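You operate a simulated robot arm through the tools that you are given. There is no shell and no other tool. Be economical: measure what you need, move in short steps, check, and stop when the job is done.

The job below is to be done with a simulated two-armed robot. You get a single attempt, and the scene is never put back.

JOB
Load the three oil cans on the sofa into the long tray and lift it onto the wall brackets.
Fine: cans stay standing. Set down upright: can.
Where things are to end (x, y in the base frame): can within 50 mm of [650, 200]; can within 50 mm of [650, 60]; can within 50 mm of [650, -80]; long tray within 50 mm of [1020, -840].

Only the result counts: the job must be done as asked and must still hold three seconds after the hand-in. Knocking over, shifting, dropping, spilling or breaking anything else fails it.

ROBOT AND FRAMES
Two 7-joint arms with fingered hands on one trunk, on a base that drives. Base frame: it is fixed to the floor where the robot stands at the start and does not move with it; the origin is under the middle of the robot, x ahead of it, y to its left, z up; the surface under the hand at the start is at about z = 450. Units: mm, degrees, N and s.
The left shoulder is at the start at [72, 155, 834], the right one opposite. With the tool pointing down near the work surface each hand reaches from about 380 to 860 mm from the robot's upright axis, wherever it stands, measured 20 degrees to its own side. Places, roughly: can [-250, 5000, 1750]; tray [700, 100, 500]; wall brackets over the pads [1000, -800, 1300]. Payload 4 kg a hand.
The TCP of each hand is the grasp point between the finger pads, 30 mm short of the fingertips. In the tool frame z runs along the fingers and y along their closing line. Largest opening 104 mm; the body of the gripper starts 35 mm behind the TCP. The gripper is a hand of 3 fingers: y runs from the thumb to the fingers, the wrist lies at [-15, -104, -178] in the tool frame, and closing takes about 1.5 s.
Orientation is that of the tool frame in the base frame, as a unit quaternion [w, x, y, z]. With the fingers straight down and the wrist toward the robot, the tool's x, y and z point along [0, 1, 0], [1, 0, 0] and [0, 0, -1] of the base frame.

CONTROLS
- The arms move only by the tool move_arm. It takes "left_deltas", "right_deltas" or both (then of equal length, played together; a hand with none holds still); each is a list of rows, each a list of 7 numbers: the shift along the tool's x, y, z in mm, then the turn, a rotation vector about the tool's x, y, z in degrees, then the opening, from 0 (shut) to 1 (fully open). In form: [[dx, dy, dz, ax, ay, az, jaw], ...]. A call has 1 to 10 rows; each row shifts and turns the commanded pose from where the row before left it, along the tool's axes as they then stand. Rows are played at 5 a second. More than 50 mm and 8.6 degrees between two rows, or a gripper value outside its range, and nothing of the call is played. A pose out of reach is approached as far as the arm can. The call stops where the force on the tool passes 70 N (or 10 N more than at its start, if that is more) or the arm is blocked; 0.2 s more then pass. The fingers move at their own pace (about 153 mm/s each) and stop on an object; they squeeze with about 30 N. The grip force told is the motor's: it shows also when the fingers shut on nothing. Time passes only in rows, and 0.2 s behind the last, so rows that do not move let the fingers close. It gives the time, the measured TCP pose, the force on the tool (base axes), the opening and the grip force at its end, in the units of the frame above (readings bear some noise), with the torque about the TCP (base axes, N m) and any sound that the robot's microphone picked up.
- Cameras (640 x 400 px; columns grow to the right, rows downward): "scene" is now at [127.6, 14, 1038.7]; the picture's right is [0.17, -0.99, 0.00], its down [-0.77, -0.13, -0.63] and it looks along [0.62, 0.10, -0.78] (base axes); focal length 294 px, centre (320, 200). "left" rides on the left gripper at [-64, -94, -117] in its tool frame; the picture's right is [-0.72, -0.33, 0.61], its down [0.64, -0.65, 0.40] and it looks along [0.27, 0.68, 0.68] (tool axes); focal length 238 px, centre (320, 200). "right" rides on the right gripper at [64, -94, -117] in its tool frame; the picture's right is [-0.72, 0.33, -0.61], its down [-0.64, -0.65, 0.40] and it looks along [-0.27, 0.68, 0.68] (tool axes); focal length 238 px, centre (320, 200). There is no depth. A picture from a camera that has moved, and an enlarged one, comes with that camera's place and axes in the base frame and with its lens.
- snapshot(camera): a new picture of that camera. It takes no simulated time.
- move_column(by): slides the trunk up (or, below 0, down) by that many mm; the arms and the scene camera ride with it, the base frame stays. It gives what a move gives, with no picture.
- roll_base(legs): drives the robot by 1 to 6 legs, each [ahead, left, turn to the left] in mm, mm and degrees, along the robot's own axes; the way and the turn of a leg run together, so that a leg with both is an arc; at most 1500 mm and 180 degrees a leg. The arms and the cameras ride along, it lands a little off, and it stops where it bumps. It gives what a move gives.
- grasp_type(shape, hand): the hand has 3 fingers and takes this shape, open, in about a second: jaw (thumb against the fingers, like two jaws); tri (thumb and two fingers); tip (a fingertip pinch); poke (one finger out to press); point (the index stretched); flat (the hand flat); cup (the hand cupped); fist (a fist). The gripper value then closes the fingers along that shape, each until it touches; the sizes above hold for jaw. It gives what a move gives, with no picture.
- turn_head(pan, tilt): turns the head with the scene camera to pan (to the left, within 86 degrees either way) and tilt (down, from -29 to 69), counted from straight ahead of the robot. It gives what a move gives.
- close_up(camera, box): a new picture of the part [left, top, right, bottom] of that camera's present view, enlarged. It takes no simulated time.
- close_job(): hands the job in; it is judged then, once.

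Work in short steps. Places have to be worked out from the pictures, the camera data and where the tool is seen: move nearer, look again, correct. Check each grasp and each placing, and mend what went wrong. You have 120 turns and 88 pictures in all, those below and enlarged ones among them. Open the grippers and draw the arms clear of the work before you hand the job in, unless the task says otherwise; then end with one line.

The tools are called after ">>>" by a JSON object that holds its "name" and its "arguments". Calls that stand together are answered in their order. move_arm: Moves the arms, as the interface text tells. Its arguments: {"type":"object","properties":{"left_deltas":{"type":"array","items":{"type":"array","items":{"type":"number"}}},"right_deltas":{"type":"array","items":{"type":"array","items":{"type":"number"}}}},"required":[]} The other tools are called the same way: move_column (by) slides the trunk up or down; grasp_type (shape, hand) gives the hand a shape; roll_base (legs) drives the base; turn_head (pan, tilt) turns the head that bears the scene camera; snapshot (camera) takes a picture; close_up (camera, box) takes an enlarged picture of a part of a camera's view; close_job () hands the job in.

At the start:

```text
time: 0.0
left_tool_pos: [529.7, 303.2, 681.8]
left_tcp_rot: [-0.001, 0.707, 0.707, -0.001]
left_wrist_force: [-0.1, -0.2, 0.6]
left_wrist_torque: [-0.01, 0.0, -0.01]
left_width: 103.5
left_grip_force: 0.0
left_shape: jaw
right_tool_pos: [534.5, -142.2, 691.8]
right_tcp_rot: [0.0, 0.707, 0.707, -0.001]
right_wrist_force: [0.1, 0.2, -0.1]
right_wrist_torque: [0.04, 0.01, -0.01]
right_width: 103.5
right_grip_force: 0.0
right_shape: jaw
trunk travel left (down, up): [-250.0, 690.0]
robot x, y, heading: [-0.4, -2.0, -0.1]
head pan, tilt: [9.5, 51.1]
```

scene: 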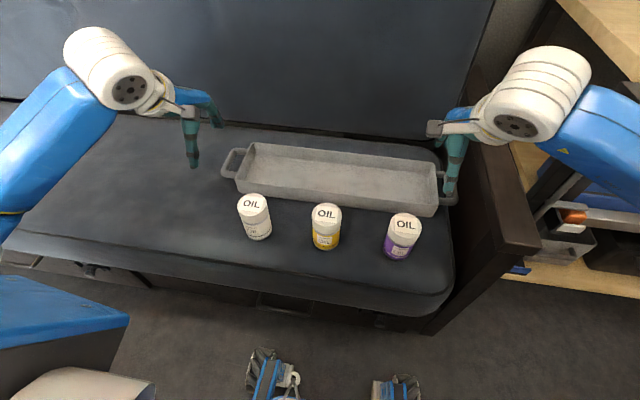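
right: 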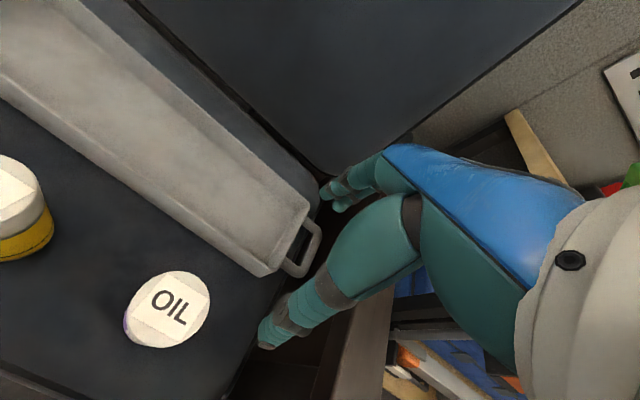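
left: 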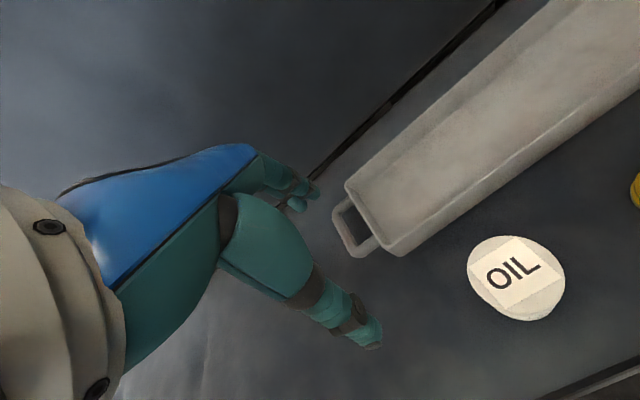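

The cans look to stand at about x=480, y=217/58/-106, with the tray behind them at about (665, 50). The can targets match spots inside the tray where it stands now, so I will load first and then carry the tray. Before that I'll look toward the wall brackets.

>>> {"name": "turn_head", "arguments": {"pan": -45, "tilt": 0}}

>>> {"name": "snapshot", "arguments": {"camera": "scene"}}

```text
time: 1.2
left_tool_pos: [530.6, 303.7, 681.9]
left_tcp_rot: [0.0, 0.708, 0.706, 0.0]
left_wrist_force: [0.7, -0.3, 0.9]
left_wrist_torque: [-0.02, 0.01, 0.0]
left_width: 103.3
left_grip_force: 0.1
left_shape: jaw
right_tool_pos: [534.2, -143.4, 692.3]
right_tcp_rot: [0.0, 0.707, 0.707, 0.0]
right_wrist_force: [0.4, 0.2, 0.8]
right_wrist_torque: [0.0, 0.0, 0.02]
right_width: 103.8
right_grip_force: 0.0
right_shape: jaw
trunk travel left (down, up): [-250.0, 690.0]
robot x, y, heading: [-0.2, -2.2, 0.2]
head pan, tilt: [-45.0, 0.0]
```

```text
84 pictures are left
camera scene: at [116.6, -62.1, 1118.1], right [-0.71, -0.71, 0.0], down [0.0, 0.0, -1.0], along [0.71, -0.71, 0.0], focal length 294 px, centre (320, 200)
```

scene: 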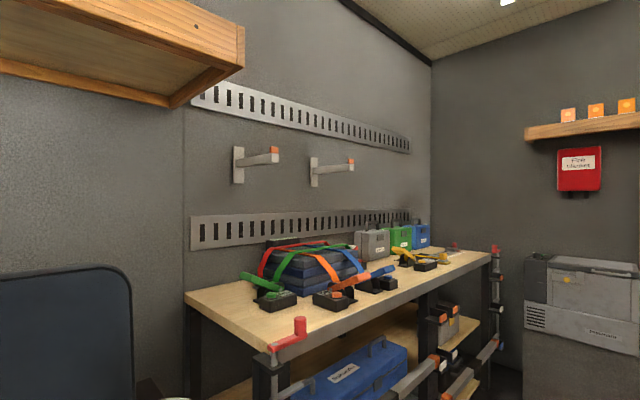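

The brackets come out at about y=-637 and y=-1042, arms from x≈915 to 1136, tops near z≈1285, above a bench at about z=807 whose front edge is at about x=620. Next I look at the sofa again to measure the cans and the tray.

>>> {"name": "turn_head", "arguments": {"pan": 0, "tilt": 52}}

>>> {"name": "snapshot", "arguments": {"camera": "scene"}}

>>> {"name": "close_up", "arguments": {"camera": "scene", "box": [200, 120, 460, 280]}}

```text
time: 2.4
left_tool_pos: [530.6, 303.4, 682.3]
left_tcp_rot: [0.0, 0.707, 0.707, 0.0]
left_wrist_force: [0.3, 0.4, -0.5]
left_wrist_torque: [-0.04, 0.02, -0.03]
left_width: 103.5
left_grip_force: 0.2
left_shape: jaw
right_tool_pos: [534.2, -142.4, 692.0]
right_tcp_rot: [0.0, 0.707, 0.707, 0.001]
right_wrist_force: [-0.1, 0.2, -0.3]
right_wrist_torque: [0.03, 0.0, -0.02]
right_width: 103.8
right_grip_force: 0.1
right_shape: jaw
trunk travel left (down, up): [-250.0, 690.0]
robot x, y, heading: [1.4, -0.4, -0.1]
head pan, tilt: [0.0, 52.0]
```

```text
83 pictures are left
camera scene: at [127.9, 1.4, 1037.7], right [0.0, -1.0, 0.0], down [-0.79, 0.0, -0.61], along [0.61, 0.0, -0.79], focal length 294 px, centre (320, 200)
```

scene: 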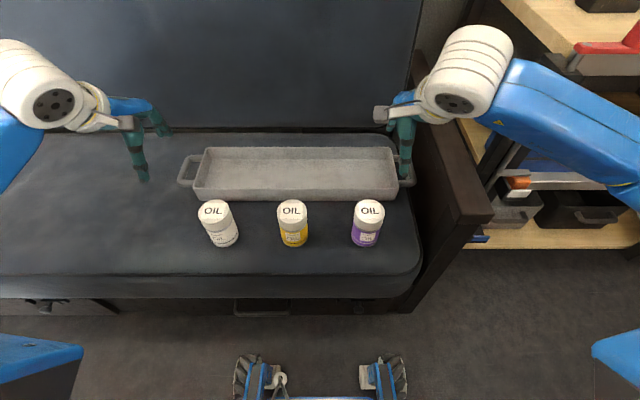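

```text
2.46 times, centred on (330, 200) of scene
camera zoom: at [127.9, 1.4, 1037.7], right [0.0, -1.0, 0.0], down [-0.79, 0.0, -0.61], along [0.61, 0.0, -0.79], focal length 724 px, centre (295, 200)
```

zoom: 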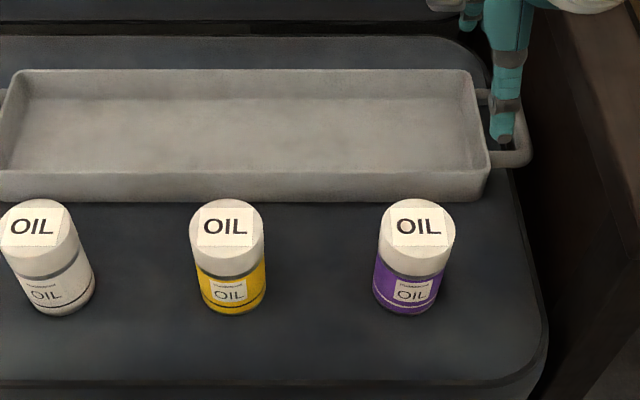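

Measured from this view: cans at x≈484 and y≈218, 60, -101, about 62 mm wide and 97 mm tall. The tray rim runs x≈585–735, y≈-187–294, top z≈495. I move the left hand above the white can and check its alignment.

>>> {"name": "move_arm", "arguments": {"left_deltas": [[-30, -16, 10, 0, 0, 0, 1], [-30, -16, 10, 0, 0, 0, 1], [-26, -15, 20, 0, 0, 0, 1], [0, 0, 20, 0, 0, 0, 1], [0, 0, 0, 0, 0, 0, 1]]}}

>>> {"name": "snapshot", "arguments": {"camera": "left"}}

>>> {"name": "snapshot", "arguments": {"camera": "scene"}}

```text
time: 3.6
left_tool_pos: [482.5, 217.2, 623.2]
left_tcp_rot: [0.0, 0.707, 0.707, 0.0]
left_wrist_force: [-0.1, 0.0, 0.0]
left_wrist_torque: [-0.02, 0.02, 0.05]
left_width: 103.3
left_grip_force: 0.1
left_shape: jaw
right_tool_pos: [533.5, -143.3, 692.7]
right_tcp_rot: [0.0, 0.707, 0.708, 0.0]
right_wrist_force: [0.8, -0.6, 0.0]
right_wrist_torque: [0.02, -0.01, 0.01]
right_width: 103.8
right_grip_force: 0.1
right_shape: jaw
trunk travel left (down, up): [-250.0, 690.0]
robot x, y, heading: [-2.8, 1.4, 0.0]
head pan, tilt: [0.0, 52.0]
```

```text
81 pictures are left
camera left: at [388.6, 153.6, 741.2], right [-0.33, -0.72, -0.61], down [-0.65, 0.64, -0.4], along [0.68, 0.27, -0.68], focal length 238 px, centre (320, 200)
```

left: 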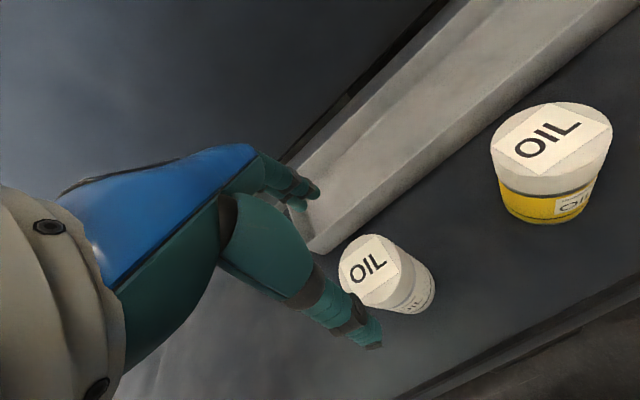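

```text
80 pictures are left
camera scene: at [127.8, 1.2, 1037.6], right [0.0, -1.0, 0.0], down [-0.79, 0.0, -0.61], along [0.61, 0.0, -0.79], focal length 294 px, centre (320, 200)
```

scene: 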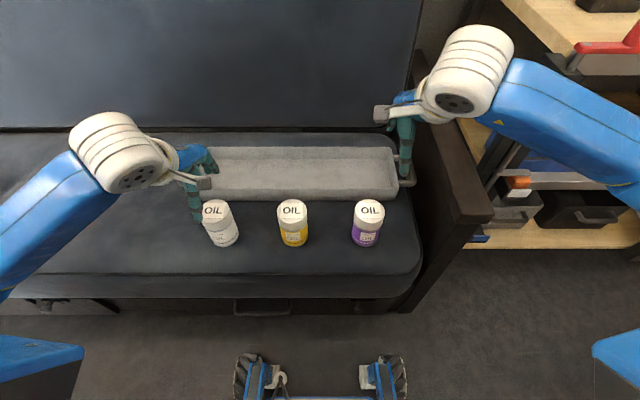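

The wrist view puts the white can's top at (481, 217), which is straight under the open hand. I go down to z≈522 and close.

>>> {"name": "move_arm", "arguments": {"left_deltas": [[0, 0, 30, 0, 0, 0, 1], [0, 0, 30, 0, 0, 0, 1], [0, 0, 25, 0, 0, 0, 1], [0, 0, 16, 0, 0, 0, 1], [0, 0, 0, 0, 0, 0, 0], [0, 0, 0, 0, 0, 0, 0], [0, 0, 0, 0, 0, 0, 0], [0, 0, 0, 0, 0, 0, 0], [0, 0, 0, 0, 0, 0, 0]]}}

>>> {"name": "snapshot", "arguments": {"camera": "left"}}

```text
time: 5.6
left_tool_pos: [483.7, 216.8, 523.3]
left_tcp_rot: [0.001, 0.707, 0.707, 0.001]
left_wrist_force: [2.2, 0.7, 12.2]
left_wrist_torque: [0.0, -0.51, -0.03]
left_width: 66.9
left_grip_force: 30.1
left_shape: jaw
right_tool_pos: [533.3, -142.8, 693.4]
right_tcp_rot: [0.0, 0.707, 0.707, 0.001]
right_wrist_force: [-0.8, 0.6, 0.5]
right_wrist_torque: [0.03, 0.01, 0.02]
right_width: 103.3
right_grip_force: 0.1
right_shape: jaw
trunk travel left (down, up): [-250.0, 690.0]
robot x, y, heading: [1.9, -3.5, -0.1]
head pan, tilt: [0.0, 52.0]
```

```text
79 pictures are left
camera left: at [388.9, 153.8, 639.6], right [-0.32, -0.72, -0.61], down [-0.65, 0.64, -0.41], along [0.69, 0.27, -0.68], focal length 238 px, centre (320, 200)
```

left: 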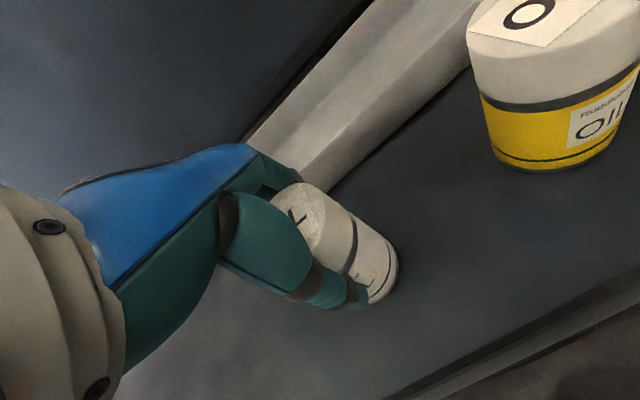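

The hand holds the can, 67 mm wide. I lift it 90 mm.

>>> {"name": "move_arm", "arguments": {"left_deltas": [[0, 0, -20, 0, 0, 0, 0], [0, 0, -35, 0, 0, 0, 0], [0, 0, -35, 0, 0, 0, 0], [0, 0, 0, 0, 0, 0, 0]]}}

>>> {"name": "snapshot", "arguments": {"camera": "scene"}}

```text
time: 6.6
left_tool_pos: [484.8, 215.4, 610.8]
left_tcp_rot: [-0.001, 0.707, 0.708, -0.001]
left_wrist_force: [-0.8, 0.3, -3.4]
left_wrist_torque: [-0.02, -0.03, -0.01]
left_width: 66.0
left_grip_force: 30.2
left_shape: jaw
right_tool_pos: [532.7, -142.6, 693.2]
right_tcp_rot: [0.001, 0.708, 0.706, 0.0]
right_wrist_force: [-0.2, 0.3, -0.1]
right_wrist_torque: [-0.01, 0.02, -0.03]
right_width: 103.5
right_grip_force: 0.1
right_shape: jaw
trunk travel left (down, up): [-250.0, 690.0]
robot x, y, heading: [-2.1, 0.4, -0.2]
head pan, tilt: [0.0, 52.0]
```

```text
78 pictures are left
camera scene: at [128.1, 1.3, 1037.5], right [0.0, -1.0, 0.0], down [-0.79, 0.0, -0.61], along [0.61, 0.0, -0.79], focal length 294 px, centre (320, 200)
```

scene: 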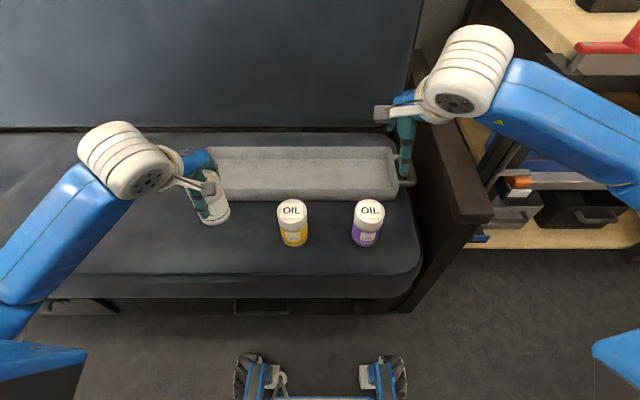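

The can is in hand and weighs about 3.5 N. I carry it over the tray to (655, 202).

>>> {"name": "move_arm", "arguments": {"left_deltas": [[-3, 34, 0, 0, 0, 0, 0], [-3, 34, 0, 0, 0, 0, 0], [-3, 34, 0, 0, 0, 0, 0], [-3, 34, 0, 0, 0, 0, 0], [-1, 34, 0, 0, 0, 0, 0], [0, 0, 0, 0, 0, 0, 0]]}}

>>> {"name": "snapshot", "arguments": {"camera": "left"}}

>>> {"name": "close_up", "arguments": {"camera": "scene", "box": [160, 120, 420, 280]}}

```text
time: 8.0
left_tool_pos: [651.2, 203.7, 611.2]
left_tcp_rot: [0.0, 0.707, 0.707, 0.0]
left_wrist_force: [0.2, 0.0, -2.8]
left_wrist_torque: [-0.01, 0.03, 0.0]
left_width: 66.0
left_grip_force: 30.0
left_shape: jaw
right_tool_pos: [533.1, -142.6, 691.7]
right_tcp_rot: [0.001, 0.708, 0.707, 0.0]
right_wrist_force: [0.1, 0.1, -0.3]
right_wrist_torque: [0.0, -0.01, 0.02]
right_width: 103.6
right_grip_force: 0.0
right_shape: jaw
trunk travel left (down, up): [-250.0, 690.0]
robot x, y, heading: [-6.9, 2.5, -0.1]
head pan, tilt: [0.0, 52.0]
```

```text
77 pictures are left
camera left: at [556.8, 139.9, 727.5], right [-0.33, -0.72, -0.61], down [-0.65, 0.64, -0.4], along [0.68, 0.27, -0.68], focal length 238 px, centre (320, 200)
```

left: 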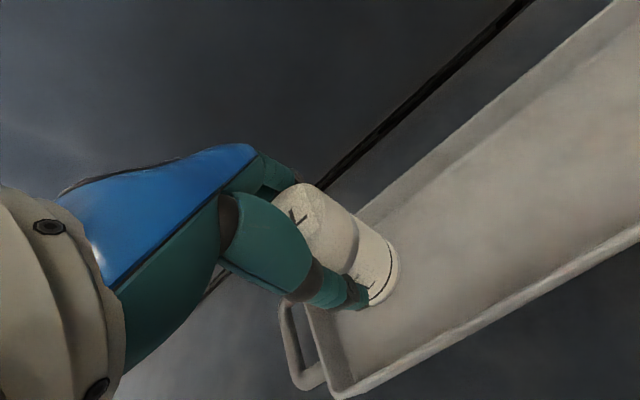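

```text
2.46 times, centred on (290, 200) of scene
camera zoom: at [128.5, 1.1, 1037.5], right [0.0, -1.0, 0.0], down [-0.79, 0.0, -0.61], along [0.61, 0.0, -0.79], focal length 724 px, centre (394, 200)
```

zoom: 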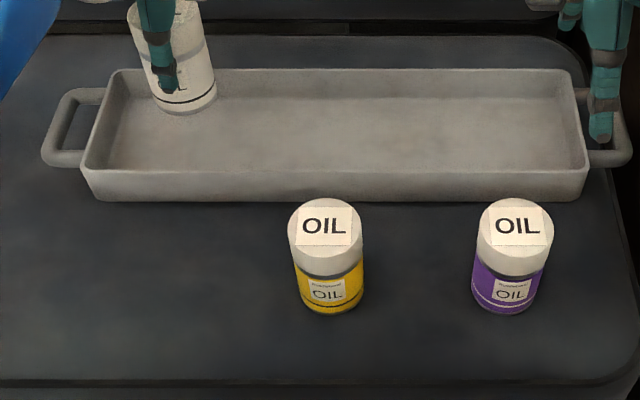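

From both views the tray rim spans x 581–731 and y -187–302, so its centre is near (656, 58). The can at (651, 204) is well placed, so I lower it.

>>> {"name": "move_arm", "arguments": {"left_deltas": [[0, 0, 30, 0, 0, 0, 0], [0, 0, 30, 0, 0, 0, 0], [0, 0, 12, 0, 0, 0, 0], [0, 0, 4, 0, 0, 0, 0], [0, 0, 0, 0, 0, 0, 0]]}}

>>> {"name": "close_up", "arguments": {"camera": "scene", "box": [160, 120, 420, 280]}}

```text
time: 9.2
left_tool_pos: [652.5, 205.9, 535.6]
left_tcp_rot: [0.0, 0.708, 0.706, 0.0]
left_wrist_force: [0.9, 0.3, -2.9]
left_wrist_torque: [0.02, 0.0, 0.01]
left_width: 65.8
left_grip_force: 30.0
left_shape: jaw
right_tool_pos: [533.8, -144.0, 692.0]
right_tcp_rot: [0.001, 0.707, 0.707, 0.0]
right_wrist_force: [-1.0, 0.2, 0.1]
right_wrist_torque: [-0.01, -0.02, -0.01]
right_width: 103.7
right_grip_force: 0.0
right_shape: jaw
trunk travel left (down, up): [-250.0, 690.0]
robot x, y, heading: [-2.7, -1.1, -0.2]
head pan, tilt: [0.0, 52.0]
```

```text
2.46 times, centred on (290, 200) of scene
camera zoom: at [128.6, 1.0, 1037.5], right [0.0, -1.0, 0.0], down [-0.79, 0.0, -0.61], along [0.61, 0.0, -0.79], focal length 724 px, centre (394, 200)
```

zoom: 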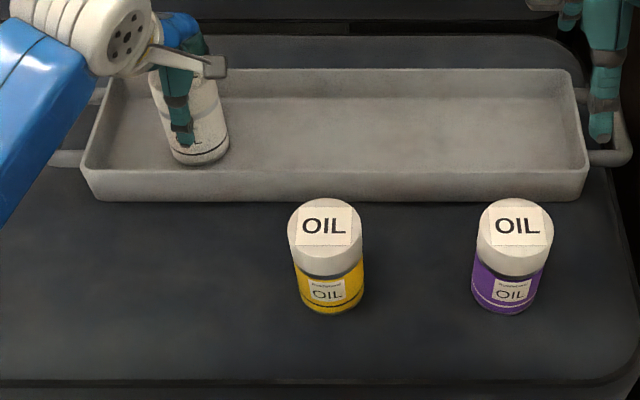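

There is no contact yet at z=535.6. I lower it in 2 mm steps to find the floor.

>>> {"name": "move_arm", "arguments": {"left_deltas": [[0, 0, 3, 0, 0, 0, 0], [0, 0, 2, 0, 0, 0, 0], [0, 0, 0, 0, 0, 0, 0]]}}

```text
time: 10.0
left_tool_pos: [653.0, 205.9, 530.5]
left_tcp_rot: [0.001, 0.708, 0.706, -0.001]
left_wrist_force: [0.4, 0.3, -1.3]
left_wrist_torque: [0.01, -0.04, 0.02]
left_width: 65.9
left_grip_force: 30.5
left_shape: jaw
right_tool_pos: [533.4, -143.6, 692.8]
right_tcp_rot: [0.0, 0.707, 0.707, 0.0]
right_wrist_force: [0.9, -0.1, -0.4]
right_wrist_torque: [-0.01, 0.0, -0.03]
right_width: 103.7
right_grip_force: 0.1
right_shape: jaw
trunk travel left (down, up): [-250.0, 690.0]
robot x, y, heading: [2.0, 1.4, 0.0]
head pan, tilt: [0.0, 52.0]
```

It is just touching (the load fell to 1.3 N). I go 1 mm further, open partway and rise straight up.

>>> {"name": "move_arm", "arguments": {"left_deltas": [[0, 0, 1, 0, 0, 0, 0], [0, 0, 0, 0, 0, 0, 0.82], [0, 0, 0, 0, 0, 0, 0.82], [0, 0, 0, 0, 0, 0, 0.82], [0, 0, -20, 0, 0, 0, 0.82], [0, 0, -40, 0, 0, 0, 0.85], [0, 0, -40, 0, 0, 0, 1], [0, 0, 0, 0, 0, 0, 1]]}}

>>> {"name": "close_up", "arguments": {"camera": "scene", "box": [160, 120, 420, 280]}}

```text
time: 11.8
left_tool_pos: [651.1, 201.4, 629.1]
left_tcp_rot: [0.0, 0.707, 0.707, 0.0]
left_wrist_force: [0.3, -0.7, 0.4]
left_wrist_torque: [0.03, 0.02, 0.02]
left_width: 103.7
left_grip_force: 0.0
left_shape: jaw
right_tool_pos: [534.4, -143.6, 692.1]
right_tcp_rot: [0.0, 0.707, 0.707, 0.0]
right_wrist_force: [0.3, -0.7, 0.2]
right_wrist_torque: [-0.01, -0.01, 0.02]
right_width: 103.6
right_grip_force: 0.0
right_shape: jaw
trunk travel left (down, up): [-250.0, 690.0]
robot x, y, heading: [0.3, -2.5, 0.2]
head pan, tilt: [0.0, 52.0]
```

```text
2.46 times, centred on (290, 200) of scene
camera zoom: at [128.4, 0.8, 1037.5], right [0.0, -1.0, 0.0], down [-0.79, 0.0, -0.61], along [0.61, 0.0, -0.79], focal length 724 px, centre (394, 200)
```

zoom: 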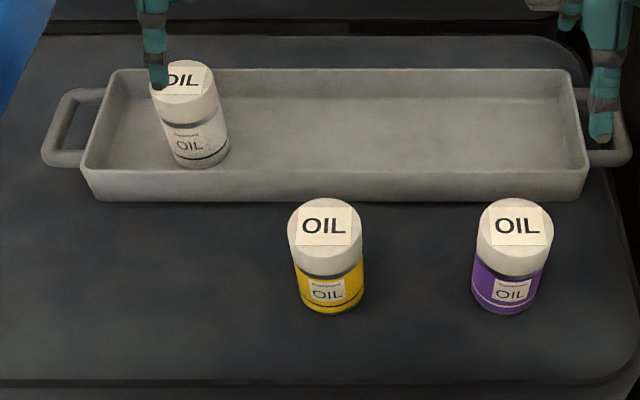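

White stands upright in the tray. I bring the left hand above yellow at (484, 59) and the right hand above purple at (484, -101).

>>> {"name": "move_arm", "arguments": {"left_deltas": [[-10, -34, 0, 0, 0, 0, 1], [-30, -34, 0, 0, 0, 0, 1], [-34, -33, 0, 0, 0, 0, 1], [-34, -33, 0, 0, 0, 0, 1], [-34, -33, 8, 0, 0, 0, 1], [0, 0, 0, 0, 0, 0, 1]], "right_deltas": [[10, -10, 15, 0, 0, 0, 1], [10, -10, 15, 0, 0, 0, 1], [10, -10, 15, 0, 0, 0, 1], [10, -10, 15, 0, 0, 0, 1], [2, -10, 12, 0, 0, 0, 1], [0, 0, 0, 0, 0, 0, 1]]}}

>>> {"name": "snapshot", "arguments": {"camera": "left"}}

>>> {"name": "snapshot", "arguments": {"camera": "right"}}

```text
time: 13.2
left_tool_pos: [485.7, 59.2, 620.2]
left_tcp_rot: [0.0, 0.707, 0.708, 0.0]
left_wrist_force: [-0.1, 0.2, -0.3]
left_wrist_torque: [0.0, 0.0, -0.04]
left_width: 103.7
left_grip_force: 0.2
left_shape: jaw
right_tool_pos: [482.3, -101.6, 622.6]
right_tcp_rot: [0.001, 0.707, 0.707, 0.0]
right_wrist_force: [-0.6, -0.4, -0.1]
right_wrist_torque: [-0.01, 0.01, 0.02]
right_width: 103.8
right_grip_force: 0.1
right_shape: jaw
trunk travel left (down, up): [-250.0, 690.0]
robot x, y, heading: [0.5, 0.2, -0.2]
head pan, tilt: [0.0, 52.0]
```

```text
73 pictures are left
camera left: at [391.9, -3.9, 737.6], right [-0.33, -0.72, -0.61], down [-0.65, 0.64, -0.4], along [0.68, 0.27, -0.68], focal length 238 px, centre (320, 200)
```

left: 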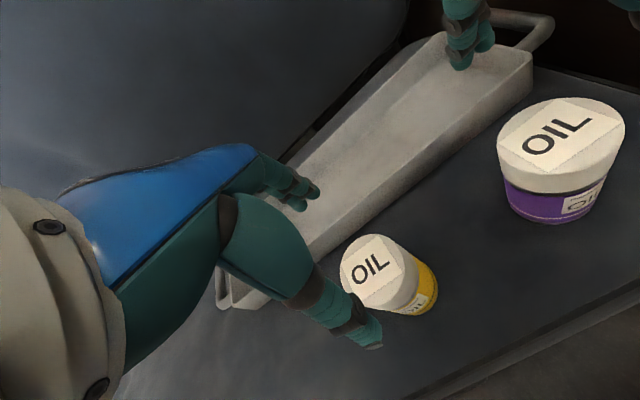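

```text
72 pictures are left
camera right: at [387.3, -36.8, 738.3], right [0.33, -0.72, 0.61], down [-0.65, -0.64, -0.4], along [0.68, -0.27, -0.68], focal length 238 px, centre (320, 200)
```

right: 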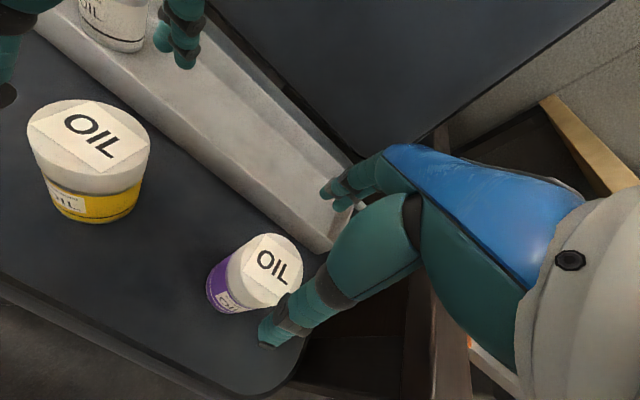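

Both wrist views match the earlier good alignment. I lower both hands, close and lift.

>>> {"name": "move_arm", "arguments": {"left_deltas": [[0, 0, 30, 0, 0, 0, 1], [0, 0, 30, 0, 0, 0, 1], [0, 0, 25, 0, 0, 0, 1], [0, 0, 12, 0, 0, 0, 1], [0, 0, 0, 0, 0, 0, 0], [0, 0, 0, 0, 0, 0, 0], [0, 0, 0, 0, 0, 0, 0], [0, 0, 0, 0, 0, 0, 0], [0, 0, 0, 0, 0, 0, 0]], "right_deltas": [[0, 0, 30, 0, 0, 0, 1], [0, 0, 30, 0, 0, 0, 1], [0, 0, 25, 0, 0, 0, 1], [0, 0, 12, 0, 0, 0, 1], [0, 0, 0, 0, 0, 0, 0], [0, 0, 0, 0, 0, 0, 0], [0, 0, 0, 0, 0, 0, 0], [0, 0, 0, 0, 0, 0, 0], [0, 0, 0, 0, 0, 0, 0]]}}

>>> {"name": "move_arm", "arguments": {"left_deltas": [[0, 0, -20, 0, 0, 0, 0], [0, 0, -35, 0, 0, 0, 0], [0, 0, -35, 0, 0, 0, 0], [0, 0, 0, 0, 0, 0, 0]], "right_deltas": [[0, 0, -20, 0, 0, 0, 0], [0, 0, -35, 0, 0, 0, 0], [0, 0, -35, 0, 0, 0, 0], [0, 0, 0, 0, 0, 0, 0]]}}

>>> {"name": "snapshot", "arguments": {"camera": "scene"}}

```text
time: 15.2
left_tool_pos: [486.6, 59.6, 526.7]
left_tcp_rot: [0.001, 0.707, 0.707, 0.001]
left_wrist_force: [0.0, 0.4, 18.0]
left_wrist_torque: [0.05, -0.43, 0.0]
left_width: 62.4
left_grip_force: 30.1
left_shape: jaw
right_tool_pos: [482.6, -102.1, 523.8]
right_tcp_rot: [0.0, 0.707, 0.707, 0.001]
right_wrist_force: [0.1, 0.5, 0.6]
right_wrist_torque: [0.02, 0.0, 0.0]
right_width: 52.0
right_grip_force: 29.8
right_shape: jaw
trunk travel left (down, up): [-250.0, 690.0]
robot x, y, heading: [-1.7, 0.3, 0.0]
head pan, tilt: [0.0, 52.0]
```

```text
time: 16.2
left_tool_pos: [487.2, 60.1, 614.9]
left_tcp_rot: [-0.001, 0.707, 0.707, -0.001]
left_wrist_force: [0.6, -0.8, -3.2]
left_wrist_torque: [0.01, -0.02, 0.06]
left_width: 61.6
left_grip_force: 29.8
left_shape: jaw
right_tool_pos: [483.7, -102.8, 612.3]
right_tcp_rot: [-0.001, 0.708, 0.706, -0.001]
right_wrist_force: [0.6, 0.5, -2.6]
right_wrist_torque: [-0.02, -0.01, -0.03]
right_width: 51.8
right_grip_force: 29.8
right_shape: jaw
trunk travel left (down, up): [-250.0, 690.0]
robot x, y, heading: [-5.9, -2.6, 0.1]
head pan, tilt: [0.0, 52.0]
```

```text
71 pictures are left
camera scene: at [128.6, 0.1, 1037.4], right [0.0, -1.0, 0.0], down [-0.79, 0.0, -0.61], along [0.61, 0.0, -0.79], focal length 294 px, centre (320, 200)
```

scene: 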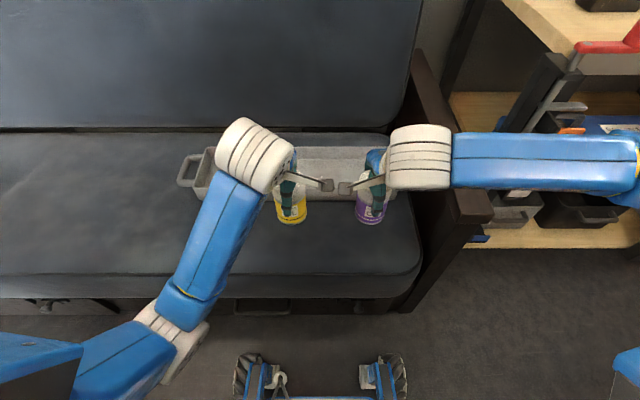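

Both cans are held. I carry them over the tray to (652, 60) and (652, -80).

>>> {"name": "move_arm", "arguments": {"left_deltas": [[0, 33, 0, 0, 0, 0, 0], [0, 33, 0, 0, 0, 0, 0], [0, 33, 0, 0, 0, 0, 0], [0, 33, 0, 0, 0, 0, 0], [0, 33, 0, 0, 0, 0, 0], [0, 0, 0, 0, 0, 0, 0]], "right_deltas": [[3, 34, 0, 0, 0, 0, 0], [5, 34, 0, 0, 0, 0, 0], [5, 34, 0, 0, 0, 0, 0], [5, 34, 0, 0, 0, 0, 0], [4, 32, 0, 0, 0, 0, 0], [0, 0, 0, 0, 0, 0, 0]]}}

>>> {"name": "snapshot", "arguments": {"camera": "scene"}}

>>> {"name": "snapshot", "arguments": {"camera": "right"}}

```text
time: 17.1
left_tool_pos: [584.8, 71.1, 613.0]
left_tcp_rot: [-0.003, 0.7, 0.714, 0.002]
left_wrist_force: [0.5, 1.2, -2.3]
left_wrist_torque: [-0.05, 0.0, -0.02]
left_width: 61.4
left_grip_force: 29.6
left_shape: jaw
right_tool_pos: [582.5, -93.8, 613.0]
right_tcp_rot: [0.003, 0.708, 0.706, -0.004]
right_wrist_force: [-0.2, -0.1, -2.1]
right_wrist_torque: [0.09, -0.03, 0.09]
right_width: 52.1
right_grip_force: 30.2
right_shape: jaw
trunk travel left (down, up): [-250.0, 690.0]
robot x, y, heading: [-3.1, 1.0, -0.1]
head pan, tilt: [0.0, 52.0]
stopped in row 4 (left hand): the force on the tool passed its limit at 78 N (the readings are from after the stop); the commanded pose is now the measured one
```

```text
70 pictures are left
camera scene: at [129.3, 0.5, 1037.4], right [0.0, -1.0, 0.0], down [-0.79, 0.0, -0.61], along [0.61, 0.0, -0.79], focal length 294 px, centre (320, 200)
```

scene: 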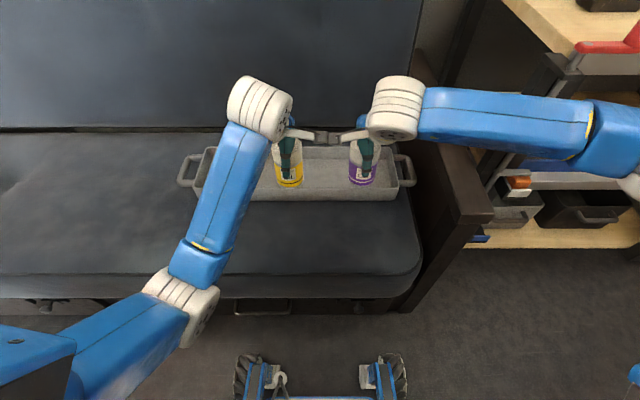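

```text
69 pictures are left
camera right: at [487.2, -26.9, 728.8], right [0.32, -0.71, 0.62], down [-0.66, -0.64, -0.4], along [0.68, -0.28, -0.68], focal length 238 px, centre (320, 200)
```

right: 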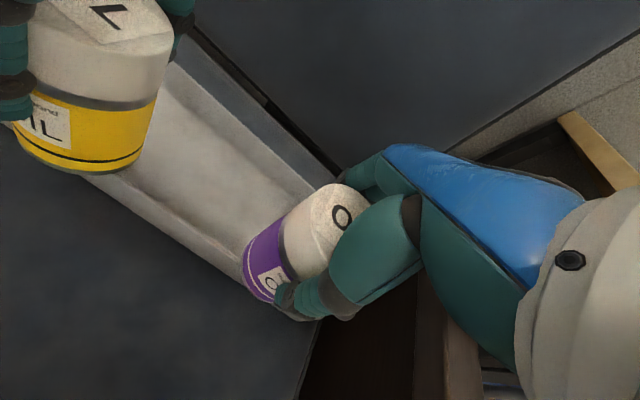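

The two wrist camera arms bumped each other, but both cans are still held. I back the right hand off to the right, then carry yellow in alone with the left.

>>> {"name": "move_arm", "arguments": {"right_deltas": [[-20, 0, 0, 0, 0, 0, 0], [-25, -30, 0, 0, 0, 0, 0], [0, -45, 0, 0, 0, 0, 0], [0, -25, 0, 0, 0, 0, 0], [0, 0, 0, 0, 0, 0, 0]]}}

>>> {"name": "move_arm", "arguments": {"left_deltas": [[-3, 23, 0, 0, 0, 1.1, 0], [-3, 23, 0, 0, 0, 0, 0], [-3, 21, 0, 0, 0, 0, 0], [0, 0, 30, 0, 0, 0, 0], [0, 0, 30, 0, 0, 0, 0], [0, 0, 12, 0, 0, 0, 0], [0, 0, 0, 0, 0, 0, 0]]}}

>>> {"name": "snapshot", "arguments": {"camera": "scene"}}

```text
time: 18.3
left_tool_pos: [584.8, 70.9, 613.1]
left_tcp_rot: [-0.003, 0.699, 0.715, 0.002]
left_wrist_force: [-0.2, -0.1, -2.7]
left_wrist_torque: [0.03, -0.01, -0.01]
left_width: 61.2
left_grip_force: 30.5
left_shape: jaw
right_tool_pos: [481.1, -138.8, 611.0]
right_tcp_rot: [0.003, 0.709, 0.705, -0.003]
right_wrist_force: [-0.4, 0.0, -1.5]
right_wrist_torque: [-0.03, -0.02, 0.01]
right_width: 51.8
right_grip_force: 30.2
right_shape: jaw
trunk travel left (down, up): [-250.0, 690.0]
robot x, y, heading: [-0.5, 0.0, -0.3]
head pan, tilt: [0.0, 52.0]
```

```text
time: 19.9
left_tool_pos: [649.8, 61.9, 540.3]
left_tcp_rot: [-0.003, 0.707, 0.707, 0.001]
left_wrist_force: [-0.2, -0.3, -3.8]
left_wrist_torque: [0.02, 0.0, 0.03]
left_width: 61.4
left_grip_force: 29.6
left_shape: jaw
right_tool_pos: [482.5, -137.9, 611.6]
right_tcp_rot: [0.003, 0.709, 0.706, -0.002]
right_wrist_force: [-0.5, 0.2, -1.8]
right_wrist_torque: [-0.02, -0.01, -0.01]
right_width: 51.8
right_grip_force: 30.2
right_shape: jaw
trunk travel left (down, up): [-250.0, 690.0]
robot x, y, heading: [0.2, 0.0, 0.1]
head pan, tilt: [0.0, 52.0]
```

```text
68 pictures are left
camera scene: at [128.8, -0.2, 1037.4], right [0.0, -1.0, 0.0], down [-0.79, 0.0, -0.61], along [0.61, 0.0, -0.79], focal length 294 px, centre (320, 200)
```

scene: 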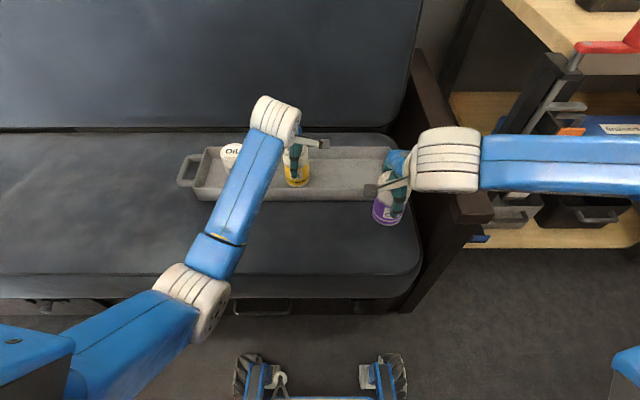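

Yellow is about 7 mm above the tray floor. I lower it in small steps, release and rise.

>>> {"name": "move_arm", "arguments": {"left_deltas": [[0, 0, 4, 0, 0, 0, 0], [0, 0, 2, 0, 0, 0, 0], [0, 0, 0, 0, 0, 0, 0]]}}

```text
time: 20.7
left_tool_pos: [650.2, 61.5, 534.2]
left_tcp_rot: [-0.004, 0.707, 0.708, 0.003]
left_wrist_force: [-0.3, -0.3, -2.8]
left_wrist_torque: [-0.03, -0.02, -0.01]
left_width: 61.4
left_grip_force: 30.2
left_shape: jaw
right_tool_pos: [482.2, -138.7, 611.5]
right_tcp_rot: [0.002, 0.709, 0.705, -0.003]
right_wrist_force: [0.3, -0.3, -2.8]
right_wrist_torque: [-0.01, -0.04, 0.02]
right_width: 51.7
right_grip_force: 30.4
right_shape: jaw
trunk travel left (down, up): [-250.0, 690.0]
robot x, y, heading: [1.0, 0.7, 0.2]
head pan, tilt: [0.0, 52.0]
```

>>> {"name": "move_arm", "arguments": {"left_deltas": [[0, 0, 1.5, 0, 0, 0, 0], [0, 0, 1, 0, 0, 0, 0], [0, 0, 0, 0, 0, 0, 0]]}}

```text
time: 21.5
left_tool_pos: [650.9, 62.1, 533.2]
left_tcp_rot: [-0.003, 0.707, 0.707, 0.002]
left_wrist_force: [0.1, 0.5, -1.1]
left_wrist_torque: [0.0, -0.01, -0.02]
left_width: 61.5
left_grip_force: 30.5
left_shape: jaw
right_tool_pos: [482.2, -138.1, 612.7]
right_tcp_rot: [0.003, 0.708, 0.706, -0.002]
right_wrist_force: [0.1, -0.5, -2.1]
right_wrist_torque: [-0.04, 0.0, 0.03]
right_width: 51.6
right_grip_force: 29.8
right_shape: jaw
trunk travel left (down, up): [-250.0, 690.0]
robot x, y, heading: [-5.1, 2.6, -0.1]
head pan, tilt: [0.0, 52.0]
```

Yellow now rests on the floor. I release it, rise and move the left hand away to its side.

>>> {"name": "move_arm", "arguments": {"left_deltas": [[0, 0, 0, 0, 0, 0, 0.82], [0, 0, 0, 0, 0, 0, 0.82], [0, 0, 0, 0, 0, 0, 0.82], [0, 0, -20, 0, 0, 0, 0.82], [0, 0, -45, 0, 0, 0, 0.85], [0, 0, -45, 0, 0, 0, 1], [0, -40, -20, 0, 0, 0, 1], [20, -40, 0, 0, 0, 0, 1], [50, -40, 0, 0, 0, 0, 1], [50, 0, 0, 0, 0, 0, 1]]}}

>>> {"name": "move_arm", "arguments": {"left_deltas": [[50, 0, 0, 0, 0, 0, 1], [50, 0, 0, 0, 0, 0, 1], [30, 0, 0, 0, 0, 0, 1]]}}

>>> {"name": "move_arm", "arguments": {"right_deltas": [[15, 42, 0, 0, 0, 0, 0], [15, 42, 0, 0, 0, 0, 0], [15, 42, 0, 0, 0, 0, 0], [13, 42, 0, 0, 0, 0, 0], [0, 0, 30, 0, 0, 0, 0], [0, 0, 30, 0, 0, 0, 0], [0, 0, 10, 0, 0, 0, 0], [0, 0, 0, 0, 0, 0, 0]]}}

>>> {"name": "close_up", "arguments": {"camera": "scene", "box": [160, 100, 480, 300]}}

```text
refused: row 9 steps farther than a row can; nothing moved
```

```text
time: 22.3
left_tool_pos: [653.1, 194.8, 533.6]
left_tcp_rot: [-0.003, 0.707, 0.707, 0.002]
left_wrist_force: [0.3, 0.3, 0.8]
left_wrist_torque: [-0.02, -0.02, 0.02]
left_width: 103.7
left_grip_force: 0.0
left_shape: jaw
right_tool_pos: [481.7, -138.6, 610.8]
right_tcp_rot: [0.004, 0.709, 0.705, -0.004]
right_wrist_force: [-0.3, -0.7, -2.3]
right_wrist_torque: [0.02, -0.01, 0.02]
right_width: 52.0
right_grip_force: 29.8
right_shape: jaw
trunk travel left (down, up): [-250.0, 690.0]
robot x, y, heading: [-0.4, -4.7, -0.0]
head pan, tilt: [0.0, 52.0]
```

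```text
time: 24.1
left_tool_pos: [653.7, 194.9, 532.0]
left_tcp_rot: [-0.003, 0.706, 0.708, 0.002]
left_wrist_force: [-0.4, 1.1, -0.4]
left_wrist_torque: [-0.03, -0.02, 0.0]
left_width: 103.6
left_grip_force: 0.0
left_shape: jaw
right_tool_pos: [649.1, -80.0, 541.8]
right_tcp_rot: [0.003, 0.709, 0.705, -0.003]
right_wrist_force: [0.2, 0.2, -2.7]
right_wrist_torque: [0.01, -0.03, 0.02]
right_width: 51.8
right_grip_force: 29.9
right_shape: jaw
trunk travel left (down, up): [-250.0, 690.0]
robot x, y, heading: [5.7, 2.0, -0.1]
head pan, tilt: [0.0, 52.0]
```

```text
2.00 times, centred on (320, 200) of scene
camera zoom: at [128.9, 0.7, 1037.5], right [0.0, -1.0, 0.0], down [-0.79, 0.0, -0.61], along [0.61, 0.0, -0.79], focal length 588 px, centre (320, 200)
```

zoom: 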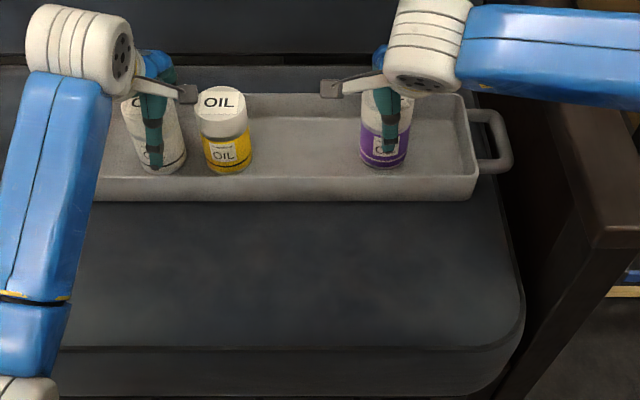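

Batching those calls was my mistake: the first was refused, and the second slid the opening left hand sideways. All the cans are still standing, but yellow moved to about y=119, so I will put it back. First I lower purple.

>>> {"name": "move_arm", "arguments": {"right_deltas": [[0, 0, 5, 0, 0, 0, 0], [0, 0, 3, 0, 0, 0, 0], [0, 0, 1.5, 0, 0, 0, 0], [0, 0, 0, 0, 0, 0, 0]]}}

>>> {"name": "close_up", "arguments": {"camera": "left", "box": [200, 100, 600, 350]}}

```text
time: 25.1
left_tool_pos: [652.6, 194.5, 531.8]
left_tcp_rot: [-0.003, 0.707, 0.707, 0.002]
left_wrist_force: [-0.1, 0.0, -0.6]
left_wrist_torque: [0.01, 0.01, 0.01]
left_width: 103.5
left_grip_force: 0.1
left_shape: jaw
right_tool_pos: [650.6, -80.5, 534.2]
right_tcp_rot: [0.003, 0.709, 0.705, -0.004]
right_wrist_force: [-1.3, 0.6, -2.3]
right_wrist_torque: [-0.01, 0.02, -0.03]
right_width: 51.7
right_grip_force: 30.4
right_shape: jaw
trunk travel left (down, up): [-250.0, 690.0]
robot x, y, heading: [1.6, 1.6, -0.2]
head pan, tilt: [0.0, 52.0]
```

```text
1.60 times, centred on (400, 225) of left
camera zoom: at [558.5, 129.8, 649.0], right [-0.33, -0.72, -0.62], down [-0.65, 0.64, -0.4], along [0.68, 0.27, -0.68], focal length 381 px, centre (192, 160)
```

zoom: 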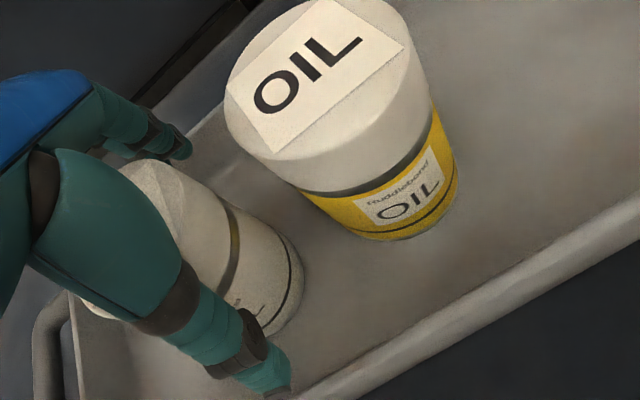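

All are upright and the left hand is open around white. I lower purple a bit more and raise the left hand straight up.

>>> {"name": "move_arm", "arguments": {"right_deltas": [[0, 0, 1.5, 0, 0, 0, 0], [0, 0, 1, 0, 0, 0, 0], [0, 0, 0, 0, 0, 0, 0]]}}

>>> {"name": "move_arm", "arguments": {"left_deltas": [[0, 0, -15, 0, 0, 0, 1], [0, 0, -30, 0, 0, 0, 1], [0, 0, -40, 0, 0, 0, 1], [0, 0, -20, 0, 0, 0, 1], [0, 0, 0, 0, 0, 0, 1]]}}

>>> {"name": "close_up", "arguments": {"camera": "scene", "box": [160, 100, 480, 300]}}

```text
time: 25.9
left_tool_pos: [652.2, 193.2, 532.5]
left_tcp_rot: [-0.003, 0.707, 0.708, 0.001]
left_wrist_force: [0.4, -0.3, 0.0]
left_wrist_torque: [0.0, 0.0, 0.01]
left_width: 103.4
left_grip_force: 0.0
left_shape: jaw
right_tool_pos: [649.7, -80.6, 530.9]
right_tcp_rot: [0.004, 0.709, 0.705, -0.004]
right_wrist_force: [-0.3, 0.1, -2.6]
right_wrist_torque: [0.01, -0.04, -0.01]
right_width: 51.8
right_grip_force: 30.3
right_shape: jaw
trunk travel left (down, up): [-250.0, 690.0]
robot x, y, heading: [-1.4, 1.2, 0.3]
head pan, tilt: [0.0, 52.0]
```

```text
time: 27.1
left_tool_pos: [652.8, 191.6, 639.7]
left_tcp_rot: [-0.003, 0.707, 0.707, 0.001]
left_wrist_force: [-0.1, 0.3, 0.3]
left_wrist_torque: [-0.01, 0.0, -0.02]
left_width: 103.4
left_grip_force: 0.1
left_shape: jaw
right_tool_pos: [650.2, -81.2, 530.3]
right_tcp_rot: [0.004, 0.709, 0.705, -0.004]
right_wrist_force: [0.1, -0.1, -3.0]
right_wrist_torque: [0.01, -0.01, -0.02]
right_width: 51.8
right_grip_force: 30.3
right_shape: jaw
trunk travel left (down, up): [-250.0, 690.0]
robot x, y, heading: [2.1, -2.1, -0.1]
head pan, tilt: [0.0, 52.0]
```

```text
2.00 times, centred on (320, 200) of scene
camera zoom: at [129.0, 0.8, 1037.4], right [0.0, -1.0, 0.0], down [-0.79, 0.0, -0.61], along [0.61, 0.0, -0.79], focal length 588 px, centre (320, 200)
```

zoom: 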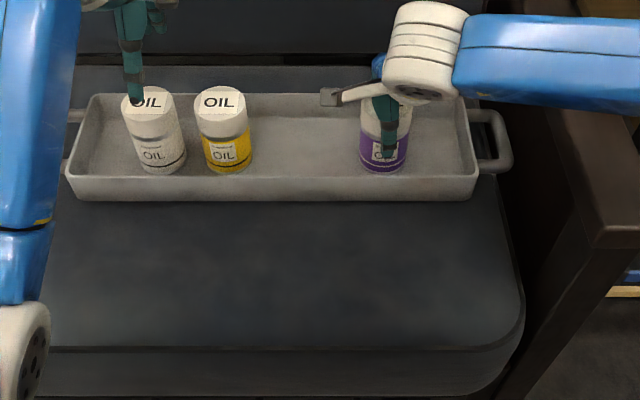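

Now white is at y≈206 and yellow at y≈119. Purple still hangs at about 3 N, so I lower it further.

>>> {"name": "move_arm", "arguments": {"right_deltas": [[0, 0, 1.5, 0, 0, 0, 0], [0, 0, 1.5, 0, 0, 0, 0], [0, 0, 0, 0, 0, 0, 0]]}}

```text
time: 27.9
left_tool_pos: [652.0, 191.8, 637.1]
left_tcp_rot: [-0.003, 0.706, 0.708, 0.002]
left_wrist_force: [0.3, 0.4, 0.5]
left_wrist_torque: [0.01, -0.04, 0.03]
left_width: 103.8
left_grip_force: 0.1
left_shape: jaw
right_tool_pos: [650.8, -80.6, 529.2]
right_tcp_rot: [0.004, 0.709, 0.705, -0.004]
right_wrist_force: [0.3, -0.7, -0.5]
right_wrist_torque: [0.01, -0.04, -0.01]
right_width: 51.8
right_grip_force: 30.3
right_shape: jaw
trunk travel left (down, up): [-250.0, 690.0]
robot x, y, heading: [-0.1, -0.4, -0.2]
head pan, tilt: [0.0, 52.0]
```

Purple is on the floor of the tray. I release it and rise straight up.

>>> {"name": "move_arm", "arguments": {"right_deltas": [[0, 0, 0, 0, 0, 0, 0.8], [0, 0, 0, 0, 0, 0, 0.8], [0, 0, 0, 0, 0, 0, 0.8], [0, 0, -20, 0, 0, 0, 0.82], [0, 0, -45, 0, 0, 0, 0.85], [0, 0, -45, 0, 0, 0, 1], [0, 0, 0, 0, 0, 0, 1]]}}

>>> {"name": "snapshot", "arguments": {"camera": "scene"}}

```text
time: 29.5
left_tool_pos: [652.1, 192.9, 638.6]
left_tcp_rot: [-0.003, 0.707, 0.707, 0.002]
left_wrist_force: [-0.3, -0.1, 1.4]
left_wrist_torque: [-0.01, 0.0, 0.02]
left_width: 103.7
left_grip_force: 0.0
left_shape: jaw
right_tool_pos: [649.5, -80.2, 637.0]
right_tcp_rot: [0.004, 0.709, 0.705, -0.003]
right_wrist_force: [0.0, 0.0, 0.0]
right_wrist_torque: [0.01, 0.0, 0.0]
right_width: 103.8
right_grip_force: 0.2
right_shape: jaw
trunk travel left (down, up): [-250.0, 690.0]
robot x, y, heading: [0.6, -1.3, -0.0]
head pan, tilt: [0.0, 52.0]
```

```text
64 pictures are left
camera scene: at [128.8, 0.8, 1037.5], right [0.0, -1.0, 0.0], down [-0.79, 0.0, -0.61], along [0.61, 0.0, -0.79], focal length 294 px, centre (320, 200)
```

scene: 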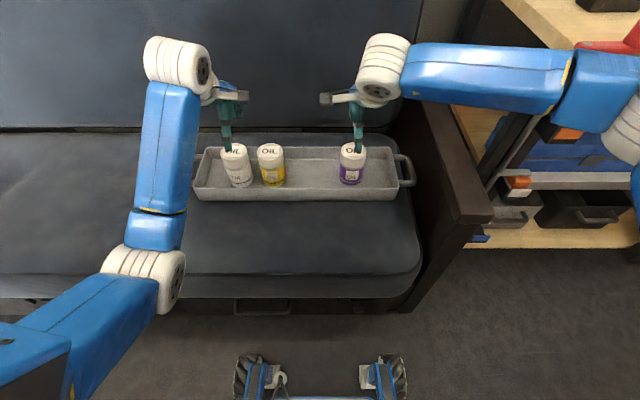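

Purple stands well. I move the right hand aside and bring the left hand above yellow at (656, 119).

>>> {"name": "move_arm", "arguments": {"left_deltas": [[-25, 0, 0, 0, 0, 0, 1], [-25, 0, 0, 0, 0, 0, 1], [-24, 4, 8, 0, 0, 0, 1], [0, 0, 0, 0, 0, 0, 1]], "right_deltas": [[-30, 0, -10, 0, 0, 0, 1], [-30, 0, -10, 0, 0, 0, 1], [-20, 0, -10, 0, 0, 0, 1], [0, 0, 0, 0, 0, 0, 1]]}}

>>> {"name": "snapshot", "arguments": {"camera": "left"}}

```text
time: 30.5
left_tool_pos: [656.5, 117.7, 629.3]
left_tcp_rot: [-0.002, 0.707, 0.707, 0.002]
left_wrist_force: [-0.1, 0.8, 0.4]
left_wrist_torque: [-0.03, -0.03, -0.02]
left_width: 103.7
left_grip_force: 0.1
left_shape: jaw
right_tool_pos: [649.8, -160.3, 668.2]
right_tcp_rot: [0.003, 0.708, 0.706, -0.003]
right_wrist_force: [0.1, 0.1, 0.3]
right_wrist_torque: [0.01, 0.02, -0.01]
right_width: 103.9
right_grip_force: 0.0
right_shape: jaw
trunk travel left (down, up): [-250.0, 690.0]
robot x, y, heading: [-1.0, 2.9, -0.3]
head pan, tilt: [0.0, 52.0]
```

```text
63 pictures are left
camera left: at [561.5, 52.7, 745.4], right [-0.33, -0.72, -0.62], down [-0.65, 0.64, -0.4], along [0.68, 0.27, -0.68], focal length 238 px, centre (320, 200)
```

left: 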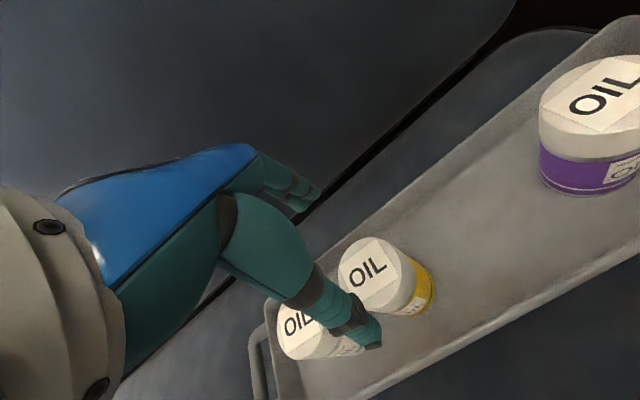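

Alignment is right. I lower the hand, grip yellow and lift it 15 mm.

>>> {"name": "move_arm", "arguments": {"left_deltas": [[0, 0, 30, 0, 0, 0, 0.9], [0, 0, 30, 0, 0, 0, 0.9], [0, 0, 25, 0, 0, 0, 0.9], [0, 0, 10, 0, 0, 0, 0.9], [0, 0, 0, 0, 0, 0, 0], [0, 0, 0, 0, 0, 0, 0], [0, 0, 0, 0, 0, 0, 0], [0, 0, 0, 0, 0, 0, 0], [0, 0, -15, 0, 0, 0, 0], [0, 0, 0, 0, 0, 0, 0]]}}

>>> {"name": "snapshot", "arguments": {"camera": "left"}}

```text
time: 32.7
left_tool_pos: [653.9, 117.2, 550.2]
left_tcp_rot: [-0.003, 0.707, 0.708, 0.002]
left_wrist_force: [1.2, -0.6, -3.0]
left_wrist_torque: [-0.03, 0.0, -0.02]
left_width: 51.9
left_grip_force: 29.5
left_shape: jaw
right_tool_pos: [650.0, -160.4, 668.3]
right_tcp_rot: [0.003, 0.709, 0.705, -0.003]
right_wrist_force: [-1.4, 0.3, 0.2]
right_wrist_torque: [-0.04, 0.0, 0.0]
right_width: 103.8
right_grip_force: 0.1
right_shape: jaw
trunk travel left (down, up): [-250.0, 690.0]
robot x, y, heading: [-4.4, 1.9, 0.2]
head pan, tilt: [0.0, 52.0]
```

```text
62 pictures are left
camera left: at [560.6, 52.5, 665.9], right [-0.33, -0.72, -0.62], down [-0.65, 0.64, -0.4], along [0.68, 0.27, -0.68], focal length 238 px, centre (320, 200)
```

left: 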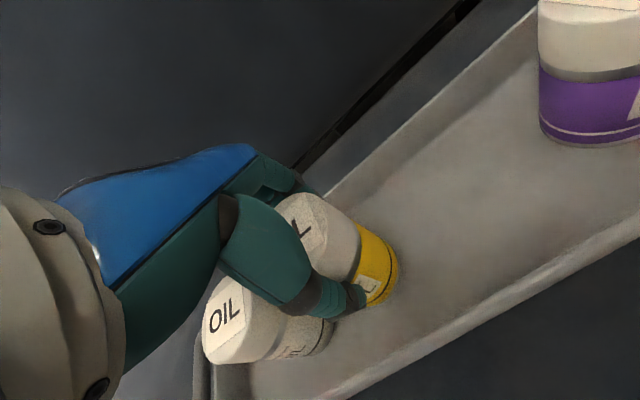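

Yellow is held. I shift it 57 mm to the right and lower it close to the tray floor.

>>> {"name": "move_arm", "arguments": {"left_deltas": [[-20, 0, 0, 0, 0, 0, 0], [-20, 0, 0, 0, 0, 0, 0], [-17, 0, 0, 0, 0, 0, 0], [0, 0, 10, 0, 0, 0, 0], [0, 0, 3, 0, 0, 0, 0], [0, 0, 0, 0, 0, 0, 0]]}}

```text
time: 34.1
left_tool_pos: [653.3, 61.3, 537.5]
left_tcp_rot: [-0.003, 0.707, 0.708, 0.002]
left_wrist_force: [-0.1, 0.3, -2.0]
left_wrist_torque: [-0.01, -0.04, -0.02]
left_width: 52.1
left_grip_force: 29.9
left_shape: jaw
right_tool_pos: [650.8, -161.1, 667.5]
right_tcp_rot: [0.004, 0.709, 0.705, -0.003]
right_wrist_force: [-0.2, -0.4, 0.1]
right_wrist_torque: [0.02, 0.0, 0.03]
right_width: 103.9
right_grip_force: 0.0
right_shape: jaw
trunk travel left (down, up): [-250.0, 690.0]
robot x, y, heading: [-0.1, -1.1, 0.1]
head pan, tilt: [0.0, 52.0]
```

>>> {"name": "move_arm", "arguments": {"left_deltas": [[0, 0, 1.5, 0, 0, 0, 0], [0, 0, 1, 0, 0, 0, 0], [0, 0, 0, 0, 0, 0, 0]]}}

```text
time: 34.9
left_tool_pos: [654.1, 61.1, 534.8]
left_tcp_rot: [-0.004, 0.707, 0.707, 0.002]
left_wrist_force: [0.2, 1.1, -2.9]
left_wrist_torque: [-0.03, -0.05, 0.01]
left_width: 51.9
left_grip_force: 29.8
left_shape: jaw
right_tool_pos: [650.7, -160.7, 667.7]
right_tcp_rot: [0.004, 0.709, 0.705, -0.002]
right_wrist_force: [0.2, 0.6, -0.1]
right_wrist_torque: [-0.02, -0.01, -0.02]
right_width: 103.8
right_grip_force: 0.1
right_shape: jaw
trunk travel left (down, up): [-250.0, 690.0]
robot x, y, heading: [-0.2, -1.1, 0.0]
head pan, tilt: [0.0, 52.0]
```

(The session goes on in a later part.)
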